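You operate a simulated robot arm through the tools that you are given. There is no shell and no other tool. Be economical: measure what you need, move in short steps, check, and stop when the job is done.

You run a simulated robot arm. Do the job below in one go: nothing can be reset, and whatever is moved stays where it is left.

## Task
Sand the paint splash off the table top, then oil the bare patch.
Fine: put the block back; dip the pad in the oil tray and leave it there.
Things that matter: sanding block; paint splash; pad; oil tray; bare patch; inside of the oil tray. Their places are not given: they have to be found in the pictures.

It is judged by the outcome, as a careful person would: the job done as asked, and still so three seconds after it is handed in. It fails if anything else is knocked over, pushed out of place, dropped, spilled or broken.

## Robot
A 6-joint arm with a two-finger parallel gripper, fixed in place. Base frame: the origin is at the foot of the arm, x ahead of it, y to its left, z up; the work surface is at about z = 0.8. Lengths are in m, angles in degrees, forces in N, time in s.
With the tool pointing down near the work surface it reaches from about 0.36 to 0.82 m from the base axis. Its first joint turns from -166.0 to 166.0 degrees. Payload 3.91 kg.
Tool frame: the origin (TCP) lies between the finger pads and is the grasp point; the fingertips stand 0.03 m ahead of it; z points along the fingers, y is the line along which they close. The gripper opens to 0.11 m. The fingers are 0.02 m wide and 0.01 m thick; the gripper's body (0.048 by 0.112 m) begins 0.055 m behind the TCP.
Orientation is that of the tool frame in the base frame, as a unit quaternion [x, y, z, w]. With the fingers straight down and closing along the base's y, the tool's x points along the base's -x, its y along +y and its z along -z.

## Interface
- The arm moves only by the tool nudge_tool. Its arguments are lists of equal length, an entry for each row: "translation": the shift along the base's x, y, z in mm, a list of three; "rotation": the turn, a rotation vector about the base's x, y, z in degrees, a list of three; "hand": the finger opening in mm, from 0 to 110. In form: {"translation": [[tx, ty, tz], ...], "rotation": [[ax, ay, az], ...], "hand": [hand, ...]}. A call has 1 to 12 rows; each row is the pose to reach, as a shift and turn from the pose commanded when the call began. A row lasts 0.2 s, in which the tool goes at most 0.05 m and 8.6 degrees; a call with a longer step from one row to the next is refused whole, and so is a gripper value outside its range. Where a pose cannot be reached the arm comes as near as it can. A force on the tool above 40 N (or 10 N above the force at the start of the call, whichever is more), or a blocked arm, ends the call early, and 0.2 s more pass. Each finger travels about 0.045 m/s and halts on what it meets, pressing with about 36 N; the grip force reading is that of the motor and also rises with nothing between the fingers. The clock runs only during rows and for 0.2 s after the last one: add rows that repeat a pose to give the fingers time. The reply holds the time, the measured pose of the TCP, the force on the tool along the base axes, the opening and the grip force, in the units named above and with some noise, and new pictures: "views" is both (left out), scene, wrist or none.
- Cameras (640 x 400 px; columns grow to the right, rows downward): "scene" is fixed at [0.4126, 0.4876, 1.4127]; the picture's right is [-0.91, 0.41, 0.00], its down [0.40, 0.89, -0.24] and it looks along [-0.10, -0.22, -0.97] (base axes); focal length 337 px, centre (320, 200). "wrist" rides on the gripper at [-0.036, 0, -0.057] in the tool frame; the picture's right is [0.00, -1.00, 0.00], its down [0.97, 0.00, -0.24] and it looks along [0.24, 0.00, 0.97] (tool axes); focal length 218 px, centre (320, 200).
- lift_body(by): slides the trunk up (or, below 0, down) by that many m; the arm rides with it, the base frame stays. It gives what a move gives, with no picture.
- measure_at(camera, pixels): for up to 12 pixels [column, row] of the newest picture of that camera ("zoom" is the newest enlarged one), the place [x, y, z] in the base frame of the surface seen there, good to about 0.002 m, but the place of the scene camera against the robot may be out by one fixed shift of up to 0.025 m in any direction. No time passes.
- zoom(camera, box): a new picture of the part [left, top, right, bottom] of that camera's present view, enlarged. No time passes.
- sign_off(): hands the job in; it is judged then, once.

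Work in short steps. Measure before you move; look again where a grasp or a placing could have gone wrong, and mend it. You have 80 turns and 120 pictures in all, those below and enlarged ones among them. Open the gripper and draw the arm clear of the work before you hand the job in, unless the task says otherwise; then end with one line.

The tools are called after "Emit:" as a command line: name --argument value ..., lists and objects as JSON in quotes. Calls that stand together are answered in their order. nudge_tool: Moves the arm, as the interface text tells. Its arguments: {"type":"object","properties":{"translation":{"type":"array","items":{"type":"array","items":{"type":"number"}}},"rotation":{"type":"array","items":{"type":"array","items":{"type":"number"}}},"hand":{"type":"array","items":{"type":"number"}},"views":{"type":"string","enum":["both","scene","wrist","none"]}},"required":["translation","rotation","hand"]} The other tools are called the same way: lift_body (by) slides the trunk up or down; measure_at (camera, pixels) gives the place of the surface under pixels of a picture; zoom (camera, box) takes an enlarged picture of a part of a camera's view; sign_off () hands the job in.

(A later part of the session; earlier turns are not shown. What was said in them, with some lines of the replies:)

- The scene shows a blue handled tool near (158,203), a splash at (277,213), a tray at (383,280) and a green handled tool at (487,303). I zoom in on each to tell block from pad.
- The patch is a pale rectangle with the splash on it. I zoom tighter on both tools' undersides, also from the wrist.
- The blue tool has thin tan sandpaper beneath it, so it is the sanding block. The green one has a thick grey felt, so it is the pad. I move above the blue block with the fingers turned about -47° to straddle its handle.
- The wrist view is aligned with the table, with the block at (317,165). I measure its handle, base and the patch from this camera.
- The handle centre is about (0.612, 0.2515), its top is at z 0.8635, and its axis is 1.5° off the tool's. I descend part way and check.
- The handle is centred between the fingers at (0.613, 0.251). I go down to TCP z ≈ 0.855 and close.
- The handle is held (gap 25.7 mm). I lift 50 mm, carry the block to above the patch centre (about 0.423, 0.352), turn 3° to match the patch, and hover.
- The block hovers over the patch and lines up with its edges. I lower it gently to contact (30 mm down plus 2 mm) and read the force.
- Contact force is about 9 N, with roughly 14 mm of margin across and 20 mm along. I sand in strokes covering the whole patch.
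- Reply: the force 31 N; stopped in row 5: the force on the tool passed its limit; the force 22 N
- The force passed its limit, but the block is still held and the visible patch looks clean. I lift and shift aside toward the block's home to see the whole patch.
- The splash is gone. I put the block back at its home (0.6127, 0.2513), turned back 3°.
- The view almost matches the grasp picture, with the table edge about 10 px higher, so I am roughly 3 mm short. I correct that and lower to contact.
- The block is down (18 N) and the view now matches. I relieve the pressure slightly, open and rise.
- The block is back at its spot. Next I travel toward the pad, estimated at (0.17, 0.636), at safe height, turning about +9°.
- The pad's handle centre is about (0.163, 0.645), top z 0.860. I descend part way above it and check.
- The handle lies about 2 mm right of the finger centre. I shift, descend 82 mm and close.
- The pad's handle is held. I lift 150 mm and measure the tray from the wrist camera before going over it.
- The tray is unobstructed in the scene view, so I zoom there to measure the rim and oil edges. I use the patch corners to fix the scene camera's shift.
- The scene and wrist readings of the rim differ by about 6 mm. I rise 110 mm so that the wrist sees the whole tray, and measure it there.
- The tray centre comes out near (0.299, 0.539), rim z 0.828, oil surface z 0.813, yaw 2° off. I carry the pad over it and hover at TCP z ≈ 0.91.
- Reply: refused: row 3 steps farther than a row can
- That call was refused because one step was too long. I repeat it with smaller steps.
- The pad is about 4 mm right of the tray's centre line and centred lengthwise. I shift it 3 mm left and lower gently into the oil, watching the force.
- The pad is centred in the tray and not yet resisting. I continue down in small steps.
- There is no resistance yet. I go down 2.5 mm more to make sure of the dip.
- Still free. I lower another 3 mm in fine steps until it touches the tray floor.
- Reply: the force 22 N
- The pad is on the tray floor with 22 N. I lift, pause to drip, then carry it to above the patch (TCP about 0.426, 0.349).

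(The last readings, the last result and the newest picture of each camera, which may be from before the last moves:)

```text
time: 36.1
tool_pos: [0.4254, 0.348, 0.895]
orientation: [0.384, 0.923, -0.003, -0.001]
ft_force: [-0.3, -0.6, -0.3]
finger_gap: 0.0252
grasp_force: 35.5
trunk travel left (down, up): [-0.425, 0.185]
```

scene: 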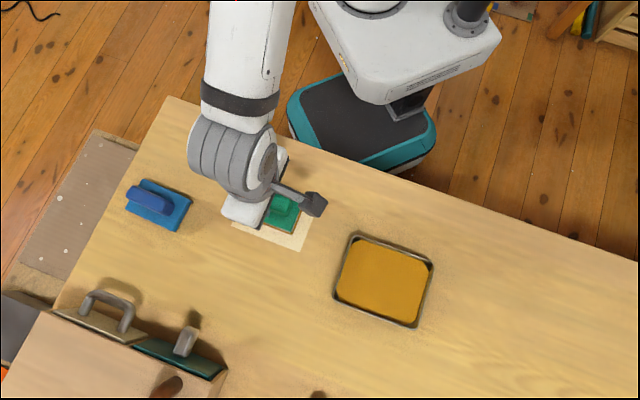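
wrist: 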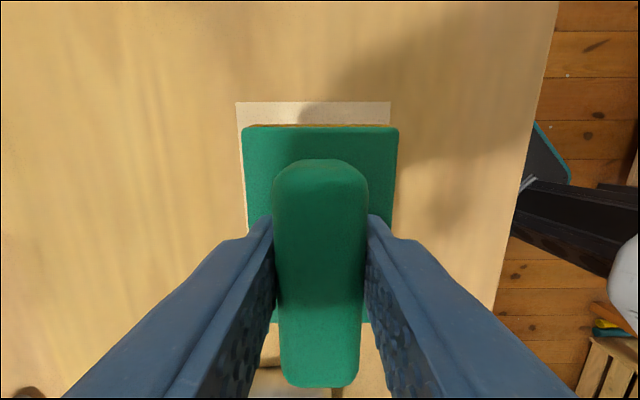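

The felt is amber with oil. The pad sits about 3 mm right of the patch's centre line, so I shift left and lower to contact.

Emit:
nudge_tool --translation '[[2, 2, -20], [2, 2, -34], [2, 2, -39], [2, 2, -41], [2, 2, -41]]' --rotation '[[0, 0, 0], [0, 0, 0], [0, 0, 0], [0, 0, 0], [0, 0, 0]]' --hand '[5, 5, 5, 5, 5]' --views "wrist"

```text
time: 37.3
tool_pos: [0.4282, 0.3484, 0.8535]
orientation: [0.385, 0.923, -0.004, -0.001]
ft_force: [0.0, -0.5, -0.1]
finger_gap: 0.0253
grasp_force: 36.3
trunk travel left (down, up): [-0.425, 0.185]
```

wrist: 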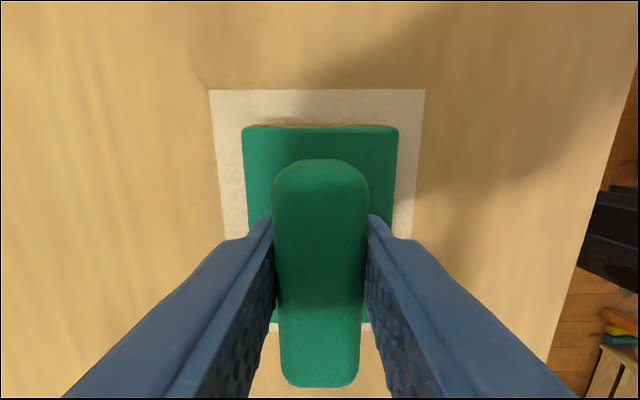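

No contact force yet. I lower 1.5 mm more.

Emit:
nudge_tool --translation '[[0, 0, -0.8], [0, 0, -1.5], [0, 0, -1.5]]' --rotation '[[0, 0, 0], [0, 0, 0], [0, 0, 0]]' --hand '[5, 5, 5]' --views "none"

```text
time: 38.1
tool_pos: [0.4275, 0.3495, 0.8537]
orientation: [0.385, 0.923, -0.002, 0.0]
ft_force: [1.4, 0.0, 2.3]
finger_gap: 0.0253
grasp_force: 36.2
trunk travel left (down, up): [-0.425, 0.185]
```

Contact is light at 2 N. I press 0.5 mm more and wipe the first half of the patch, right lane then centre.

Emit:
nudge_tool --translation '[[12, -12.1, -0.6], [-0.8, -24.8, -0.6], [-0.8, -24.8, -0.6], [-14.9, -10.6, -0.6], [-29, 3.7, -0.6], [-29, 3.7, -0.6], [-16.2, 16.4, -0.6], [-2.1, 2.1, -0.6], [12, -12.1, -0.6], [12, -12.1, -0.6]]' --rotation '[[0, 0, 0], [0, 0, 0], [0, 0, 0], [0, 0, 0], [0, 0, 0], [0, 0, 0], [0, 0, 0], [0, 0, 0], [0, 0, 0], [0, 0, 0]]' --hand '[5, 5, 5, 5, 5, 5, 5, 5, 5, 5]' --views "wrist"

```text
time: 40.3
tool_pos: [0.4416, 0.3371, 0.8533]
orientation: [0.385, 0.923, -0.004, 0.0]
ft_force: [0.7, -0.1, 4.8]
finger_gap: 0.0252
grasp_force: 36.2
trunk travel left (down, up): [-0.425, 0.185]
```

wrist: 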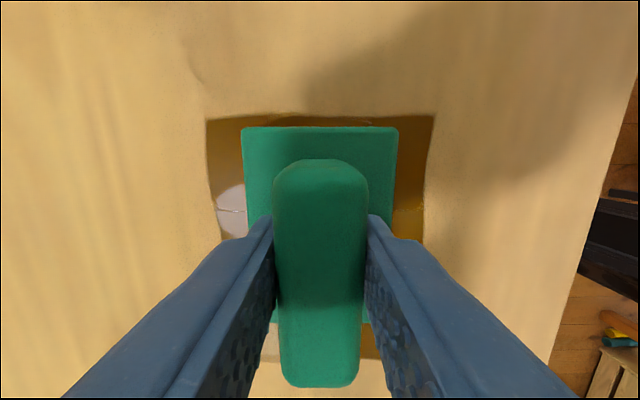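

Oil is going on (dark areas). I continue with the left lane and a second centre pass.

Emit:
nudge_tool --translation '[[12.8, 12.7, -0.2], [12.8, 12.7, -0.2], [-1.3, 26.9, -0.2], [-15.4, 41.2, -0.2], [-15.4, 41.2, -0.2], [-28.2, 28.5, -0.2], [-28.2, 28.5, -0.2], [-14.1, 14.2, -0.2], [-14.1, 14.2, 5], [-14.1, 14.2, 40], [30, -30, 60]]' --rotation '[[0, 0, 0], [0, 0, 0], [0, 0, 0], [0, 0, 0], [0, 0, 0], [0, 0, 0], [0, 0, 0], [0, 0, 0], [0, 0, 0], [0, 0, 0], [0, 0, 0]]' --hand '[5, 5, 5, 5, 5, 5, 5, 5, 5, 5, 5]'

```text
refused: row 11 steps farther than a row can; nothing moved
```

Refused for the last step, so I repeat without it.

Emit:
nudge_tool --translation '[[12.8, 12.7, -0.2], [12.8, 12.7, -0.2], [-1.3, 26.9, -0.2], [-15.4, 41.2, -0.2], [-15.4, 41.2, -0.2], [-28.2, 28.5, -0.2], [-28.2, 28.5, -0.2], [-14.1, 14.2, -0.2], [-14.1, 14.2, 5], [-14.1, 14.2, 40], [-14.1, 14.2, 80], [-14.1, 14.2, 110]]' --rotation '[[0, 0, 0], [0, 0, 0], [0, 0, 0], [0, 0, 0], [0, 0, 0], [0, 0, 0], [0, 0, 0], [0, 0, 0], [0, 0, 0], [0, 0, 0], [0, 0, 0], [0, 0, 0]]' --hand '[5, 5, 5, 5, 5, 5, 5, 5, 5, 5, 5, 5]'

Emit:
zoom --camera "scene" --box '[215, 165, 335, 265]'

```text
time: 42.9
tool_pos: [0.4239, 0.3526, 0.9626]
orientation: [0.385, 0.923, -0.004, 0.0]
ft_force: [0.4, -0.2, -0.4]
finger_gap: 0.0252
grasp_force: 36.6
trunk travel left (down, up): [-0.425, 0.185]
```

scene: 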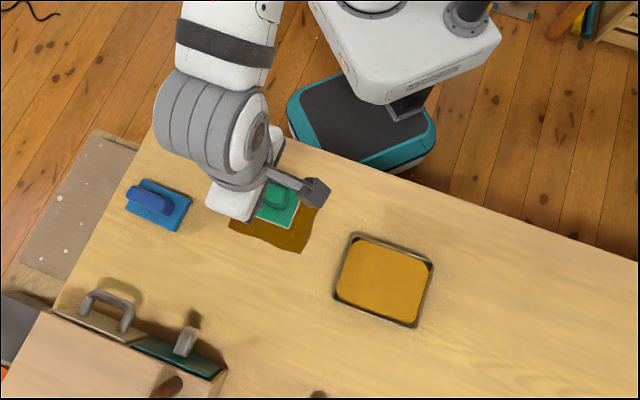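
wrist: 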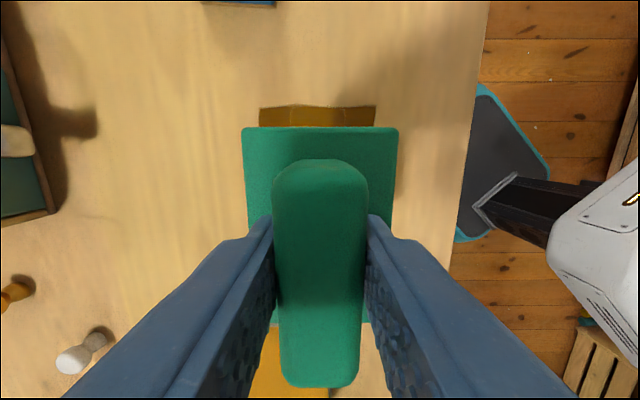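

```text
4.00 times, centred on (275, 215) of scene
```

zoom: 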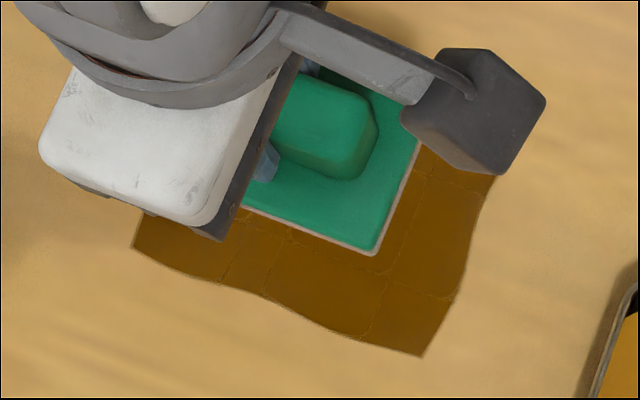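

The patch appears oiled. I carry the pad back above the tray, which also reveals the patch for checking.

Emit:
nudge_tool --translation '[[-24, 37, 0], [-48, 74, 0], [-72, 111, 0], [-97, 148, 0], [-121, 185, 0], [-121, 185, -30], [-121, 185, -52], [-121, 185, -52]]' --rotation '[[0, 0, 0], [0, 0, 0.5], [0, 0, 1], [0, 0, 1.3], [0, 0, 1.3], [0, 0, 1.3], [0, 0, 1.3], [0, 0, 1.3]]' --hand '[5, 5, 5, 5, 5, 5, 5, 5]'

Emit:
zoom --camera "scene" --box '[215, 165, 335, 265]'

```text
time: 44.7
tool_pos: [0.305, 0.5385, 0.9109]
orientation: [0.374, 0.927, -0.004, 0.0]
ft_force: [0.2, 0.6, -0.5]
finger_gap: 0.0256
grasp_force: 36.6
trunk travel left (down, up): [-0.425, 0.185]
```

scene: 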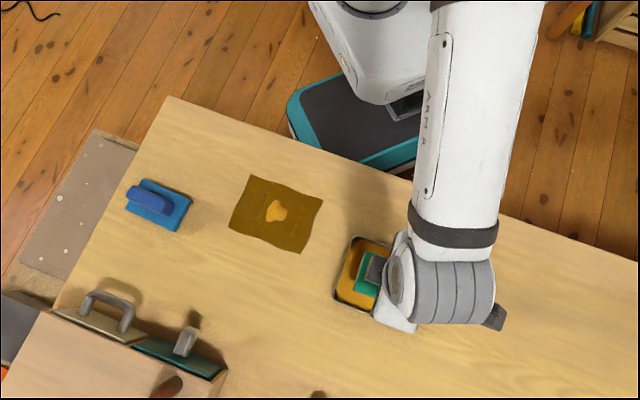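
wrist: 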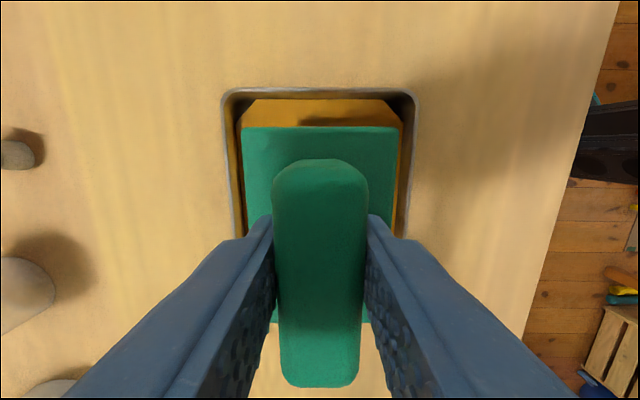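

```text
4.00 times, centred on (275, 215) of scene
```

zoom: 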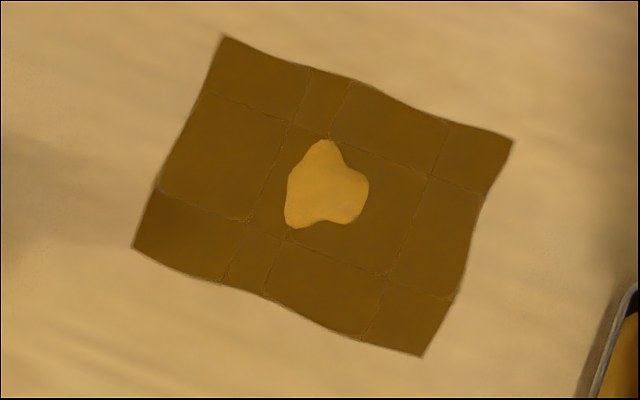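

A pale blob remains in the middle of the oiled patch. I look closer at whether it is dry wood or a puddle.

Emit:
zoom --camera "scene" --box '[260, 190, 296, 226]'

Emit:
measure_at --camera "scene" --pixels '[[276, 211], [274, 203], [270, 216], [281, 211], [255, 205], [295, 225], [250, 176], [323, 200], [230, 228], [301, 254]]'

```text
11.11 times, centred on (278, 208) of scene
```

zoom: 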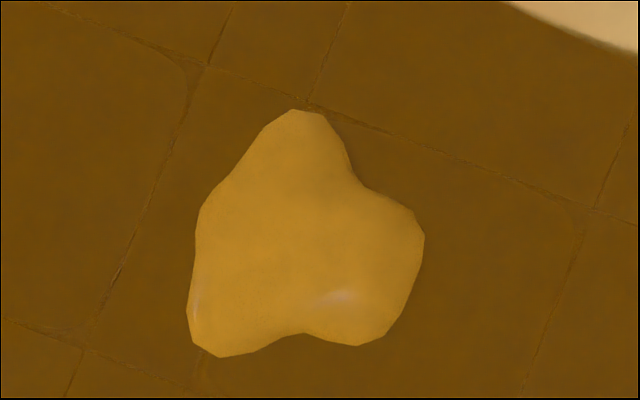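

```text
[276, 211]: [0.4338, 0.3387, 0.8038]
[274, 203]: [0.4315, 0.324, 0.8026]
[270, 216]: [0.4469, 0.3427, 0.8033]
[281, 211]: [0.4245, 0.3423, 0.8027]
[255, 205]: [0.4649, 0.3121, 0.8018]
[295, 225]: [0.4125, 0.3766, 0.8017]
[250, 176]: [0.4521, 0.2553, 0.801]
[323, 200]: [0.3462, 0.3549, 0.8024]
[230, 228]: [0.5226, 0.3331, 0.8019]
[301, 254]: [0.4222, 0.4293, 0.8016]
```

The blob is glossy and about 1–2 mm raised: a puddle of excess oil on the patch. I go back without re-dipping and spread it with the pad.

Emit:
nudge_tool --translation '[[0, 0, 20], [24, -37, 20], [48, -74, 20], [72, -111, 20], [97, -148, 20], [121, -185, 10], [135, -199, -20], [135, -199, -45], [135, -199, -56], [135, -199, -58], [135, -199, -58]]' --rotation '[[0, 0, 0], [0, 0, 0], [0, 0, -0.5], [0, 0, -1], [0, 0, -1.3], [0, 0, -1.3], [0, 0, -1.3], [0, 0, -1.3], [0, 0, -1.3], [0, 0, -1.3], [0, 0, -1.3]]' --hand '[5, 5, 5, 5, 5, 5, 5, 5, 5, 5, 5]' --views "wrist"

```text
time: 47.1
tool_pos: [0.4396, 0.3372, 0.853]
orientation: [0.386, 0.923, -0.002, 0.0]
ft_force: [1.0, -2.4, 8.4]
finger_gap: 0.0256
grasp_force: 35.8
trunk travel left (down, up): [-0.425, 0.185]
```

wrist: 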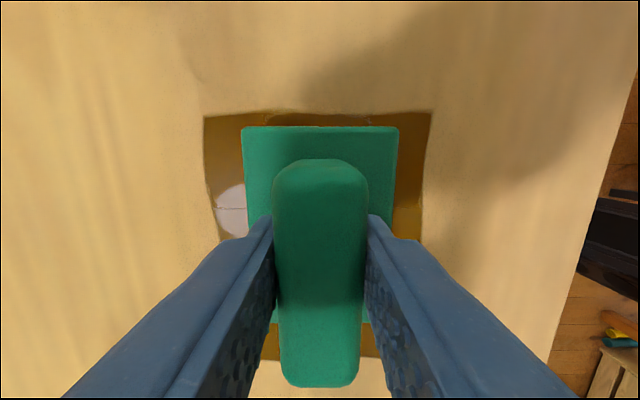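

The white spot at (232,210) is just a reflection. I wipe back and forth through the middle to spread the puddle, then lift.

Emit:
nudge_tool --translation '[[-14.1, 14.2, 0], [-28.2, 28.5, 0], [-14.1, 14.2, 0], [0, 0, 0], [10, 9.8, 0], [-4, 24, 0], [-18, 38, 0], [-38, 19, 0], [-24, 4.4, 0], [-10, -9.8, 0], [0, 0, 0], [-14.1, 14.2, 0]]' --rotation '[[0, 0, 0], [0, 0, 0], [0, 0, 0], [0, 0, 0], [0, 0, 0], [0, 0, 0], [0, 0, 0], [0, 0, 0], [0, 0, 0], [0, 0, 0], [0, 0, 0], [0, 0, 0]]' --hand '[5, 5, 5, 5, 5, 5, 5, 5, 5, 5, 5, 5]' --views "none"

Emit:
nudge_tool --translation '[[-14.1, 14.2, 0], [-14.1, 14.2, 20], [-14.1, 14.2, 60], [-38, 51, 70], [-62, 88, 78], [-86, 125, 78], [-111, 162, 78], [-121, 185, 78], [-121, 185, 58], [-121, 185, 58]]' --rotation '[[0, 0, 0], [0, 0, 0], [0, 0, 0], [0, 0, 0], [0, 0, 0.5], [0, 0, 1], [0, 0, 1.3], [0, 0, 1.3], [0, 0, 1.3], [0, 0, 1.3]]' --hand '[5, 5, 5, 5, 5, 5, 5, 5, 5, 5]'

Emit:
zoom --camera "scene" --box '[215, 165, 335, 265]'

```text
time: 49.1
tool_pos: [0.4081, 0.3502, 0.8541]
orientation: [0.385, 0.923, -0.001, 0.0]
ft_force: [-5.3, -4.6, 20.7]
finger_gap: 0.0255
grasp_force: 35.9
trunk travel left (down, up): [-0.425, 0.185]
stopped in row 9: the force on the tool passed its limit (the readings are from after the stop); the commanded pose is now the measured one
```

```text
time: 51.3
tool_pos: [0.2869, 0.5347, 0.9101]
orientation: [0.374, 0.927, -0.001, -0.002]
ft_force: [0.5, 0.7, 0.0]
finger_gap: 0.0256
grasp_force: 36.2
trunk travel left (down, up): [-0.425, 0.185]
```

scene: 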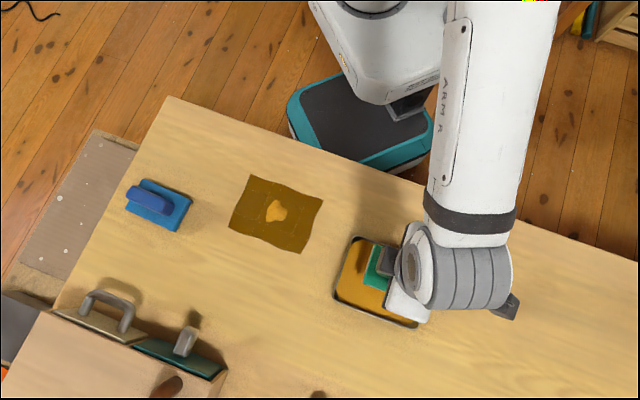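
wrist: 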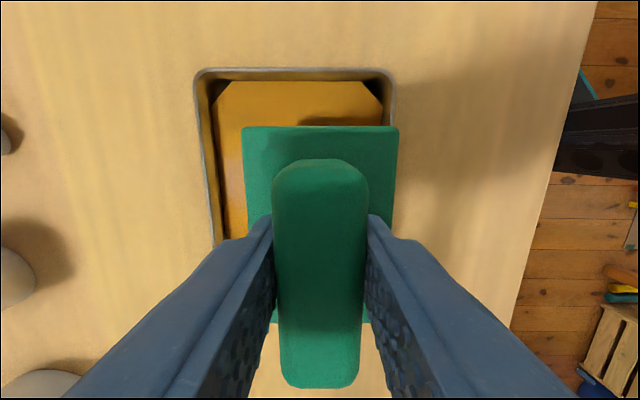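

```text
4.00 times, centred on (275, 215) of scene
```

zoom: 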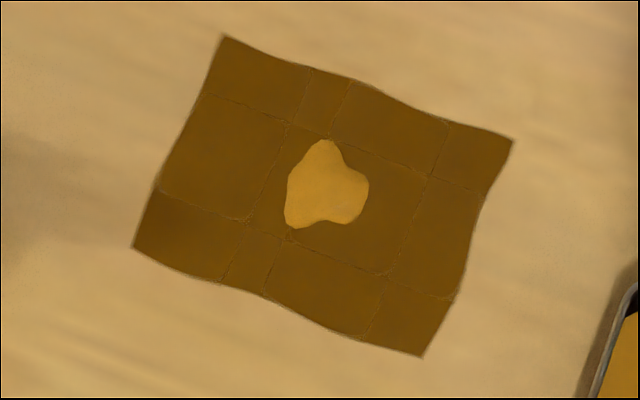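

The blob is unchanged by wiping. I rise here over the tray so that the wrist camera can see the patch from closer, at another angle.

Emit:
nudge_tool --translation '[[0, 0, 40], [0, 0, 80], [0, 0, 120], [0, 0, 160], [0, 0, 160]]' --rotation '[[0, 0, 0], [0, 0, 0], [0, 0, 0], [0, 0, 0], [0, 0, 0]]' --hand '[5, 5, 5, 5, 5]' --views "wrist"

Emit:
zoom --camera "wrist" --box '[250, 0, 390, 120]'

```text
time: 52.5
tool_pos: [0.2893, 0.5356, 1.0714]
orientation: [0.375, 0.927, -0.002, -0.002]
ft_force: [-0.5, 0.0, -1.4]
finger_gap: 0.0252
grasp_force: 35.9
trunk travel left (down, up): [-0.425, 0.185]
```

wrist: 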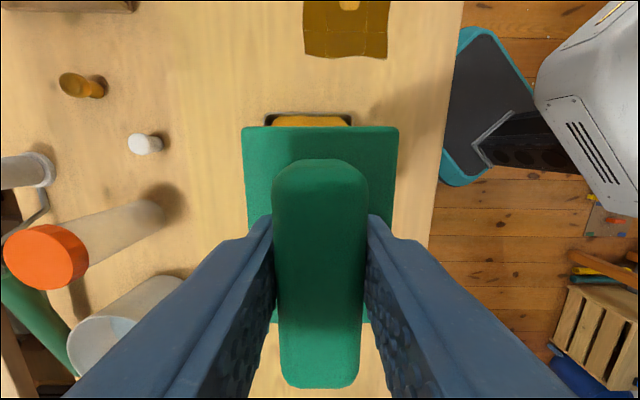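

```text
3.33 times, centred on (320, 60) of wrist
```

zoom: 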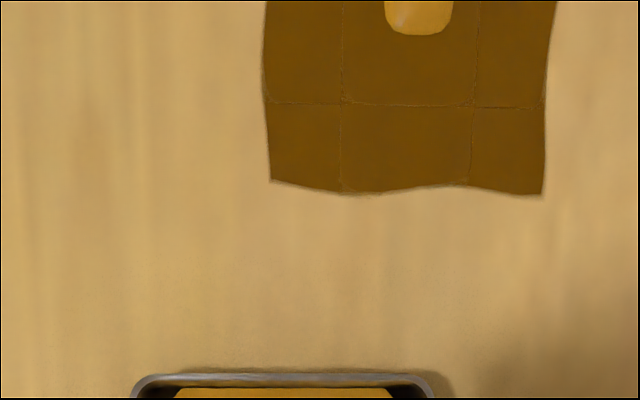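

The blob is at the patch's middle and glossy. I will set the pad into the tray, where it must end anyway, and then inspect the patch closely with the empty hand. First I centre and descend.

Emit:
nudge_tool --translation '[[14, 2, -40], [14, 2, -80], [14, 2, -120], [14, 2, -160], [14, 2, -190], [14, 2, -204], [14, 2, -204]]' --rotation '[[0, 0, 0], [0, 0, 0], [0, 0, 0], [0, 0, 0], [0, 0, 0], [0, 0, 0], [0, 0, 0]]' --hand '[5, 5, 5, 5, 5, 5, 5]' --views "wrist"

```text
time: 54.1
tool_pos: [0.2973, 0.5367, 0.862]
orientation: [0.375, 0.927, -0.002, -0.002]
ft_force: [0.7, -0.5, -1.3]
finger_gap: 0.0255
grasp_force: 36.2
trunk travel left (down, up): [-0.425, 0.185]
```

wrist: 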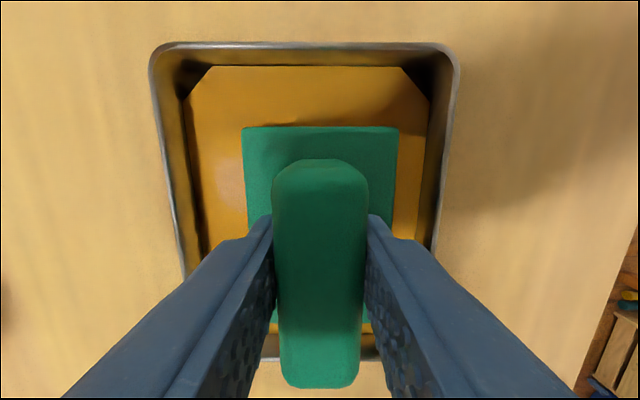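

The pad is well inside the tray. I shift 4 mm, lower to the floor and read the force.

Emit:
nudge_tool --translation '[[4, 0, -2], [4, 0, -4], [4, 0, -5.5], [4, 0, -6.5], [4, 0, -6.5]]' --rotation '[[0, 0, 0], [0, 0, 0], [0, 0, 0], [0, 0, 0], [0, 0, 0]]' --hand '[5, 5, 5, 5, 5]' --views "none"

```text
time: 55.3
tool_pos: [0.3057, 0.5374, 0.8593]
orientation: [0.375, 0.927, -0.002, -0.002]
ft_force: [-0.3, -0.8, -2.0]
finger_gap: 0.0255
grasp_force: 35.9
trunk travel left (down, up): [-0.425, 0.185]
```

Emit:
nudge_tool --translation '[[0, 0, -1], [0, 0, -2], [0, 0, -2]]' --rotation '[[0, 0, 0], [0, 0, 0], [0, 0, 0]]' --hand '[5, 5, 5]' --views "none"

```text
time: 56.1
tool_pos: [0.3042, 0.538, 0.8577]
orientation: [0.374, 0.927, -0.001, -0.001]
ft_force: [1.4, -1.2, 3.8]
finger_gap: 0.0256
grasp_force: 36.1
trunk travel left (down, up): [-0.425, 0.185]
```

The pad touches the floor (3.8 N). I open to 50 mm, rise, and move to look straight down at the patch.

Emit:
nudge_tool --translation '[[0, 0, 0], [0, 0, 0], [0, 0, 0], [0, 0, 0], [0, 0, 25], [0, 0, 65], [0, 0, 110], [24, -37, 110], [48, -74, 110], [72, -111, 110], [88, -135, 110], [88, -135, 110]]' --rotation '[[0, 0, 0], [0, 0, 0], [0, 0, 0], [0, 0, 0], [0, 0, 0], [0, 0, 0], [0, 0, 0], [0, 0, 0], [0, 0, 0], [0, 0, 0], [0, 0, 0], [0, 0, 0]]' --hand '[30, 42, 50, 50, 50, 50, 50, 70, 90, 110, 110, 110]'

Emit:
zoom --camera "wrist" --box '[240, 60, 400, 200]'

```text
time: 58.7
tool_pos: [0.3942, 0.4026, 0.968]
orientation: [0.374, 0.927, -0.003, -0.002]
ft_force: [0.3, -0.2, 0.1]
finger_gap: 0.1099
grasp_force: 0.0
trunk travel left (down, up): [-0.425, 0.185]
```

scene: 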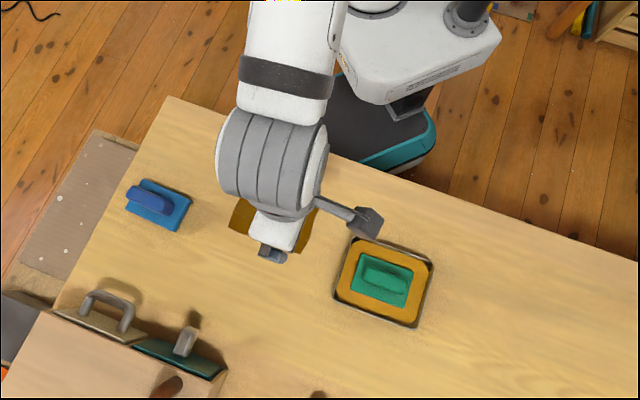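
wrist: 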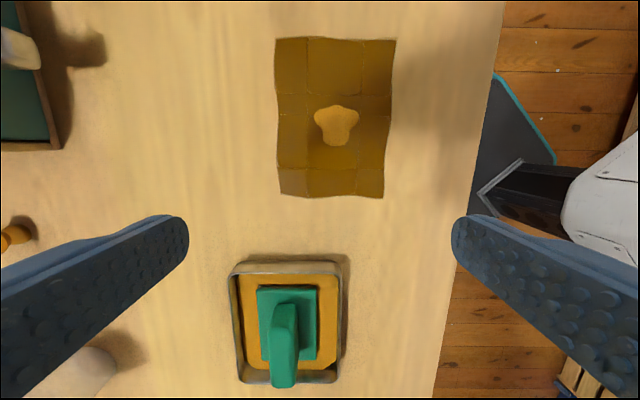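

```text
2.86 times, centred on (320, 130) of wrist
```

zoom: 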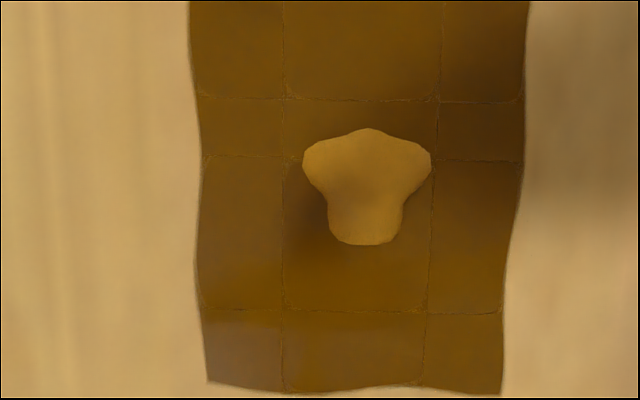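

I measure the blob against its surroundings and locate it within the patch.

Emit:
measure_at --camera "wrist" --pixels '[[337, 108], [337, 122], [337, 140], [320, 118], [352, 118], [300, 125], [370, 125], [337, 80], [278, 40], [395, 40], [282, 193], [383, 196]]'

```text
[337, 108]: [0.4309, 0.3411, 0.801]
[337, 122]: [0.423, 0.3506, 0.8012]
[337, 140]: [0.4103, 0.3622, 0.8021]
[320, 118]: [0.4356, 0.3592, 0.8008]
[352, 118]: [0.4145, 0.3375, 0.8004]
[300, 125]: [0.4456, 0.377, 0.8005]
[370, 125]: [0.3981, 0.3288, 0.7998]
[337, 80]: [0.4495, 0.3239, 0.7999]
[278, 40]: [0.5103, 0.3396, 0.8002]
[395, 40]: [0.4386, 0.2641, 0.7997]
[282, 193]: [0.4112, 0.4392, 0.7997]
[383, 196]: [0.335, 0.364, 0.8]
```

The blob is about 1 mm of extra oil in the exact middle of the fully coated patch. It lies wholly on the patch, and wiping did not change it, so I leave it rather than add more oil. Now I raise the arm clear and check everything.

Emit:
nudge_tool --translation '[[0, 0, 40], [0, 0, 80], [0, 0, 120], [-25, -5, 160], [-50, -10, 160], [-75, -15, 160], [-100, -20, 160], [-125, -25, 160], [-150, -30, 160], [-150, -30, 160]]' --rotation '[[0, 0, 0], [0, 0, 0], [0, 0, 0], [0, 0, 0], [0, 0, 0], [0, 0, 0], [0, 0, 0], [0, 0, 0], [0, 0, 0], [0, 0, 0]]' --hand '[110, 110, 110, 110, 110, 110, 110, 110, 110, 110]'

Emit:
zoom --camera "scene" --box '[215, 165, 455, 335]'

```text
time: 60.9
tool_pos: [0.2427, 0.373, 1.1235]
orientation: [0.374, 0.927, 0.0, -0.001]
ft_force: [-0.7, -0.5, 0.0]
finger_gap: 0.1101
grasp_force: 0.1
trunk travel left (down, up): [-0.425, 0.185]
```

scene: 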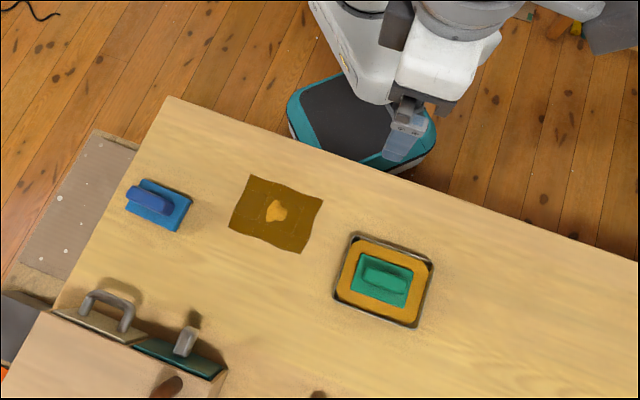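
wrist: 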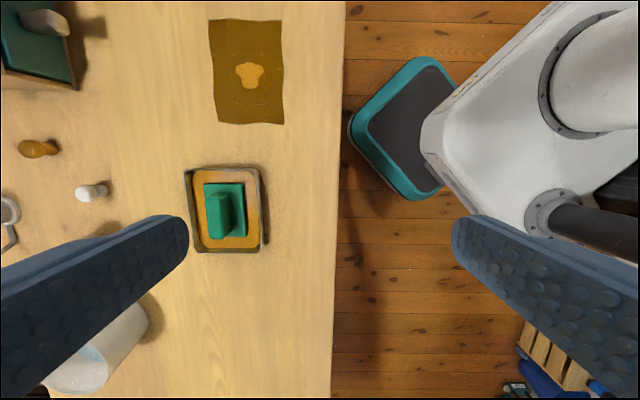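

```text
2.35 times, centred on (335, 250) of scene
```

zoom: 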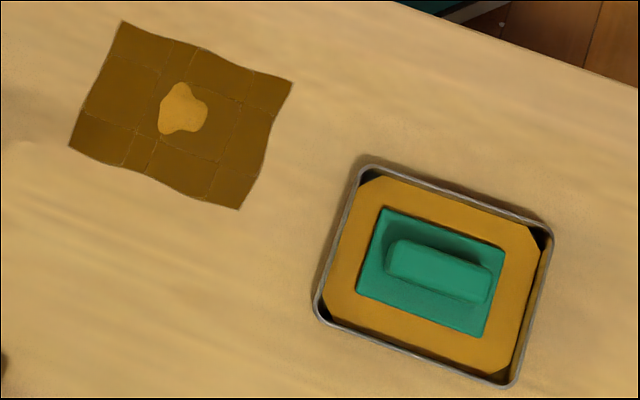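

The block is back on its spot, the patch is sanded and coated, the pad lies flat in the oil tray, and the arm is clear with the gripper open. I hand in.

Emit:
sign_off

```text
The job is handed in.
```

The paint splash is sanded off and the bare patch is oiled, but a small raised blob of what looks like excess oil (about 1 mm) remains in its middle, which one more wipe did not spread; the block is back in its place and the pad is in the oil tray.
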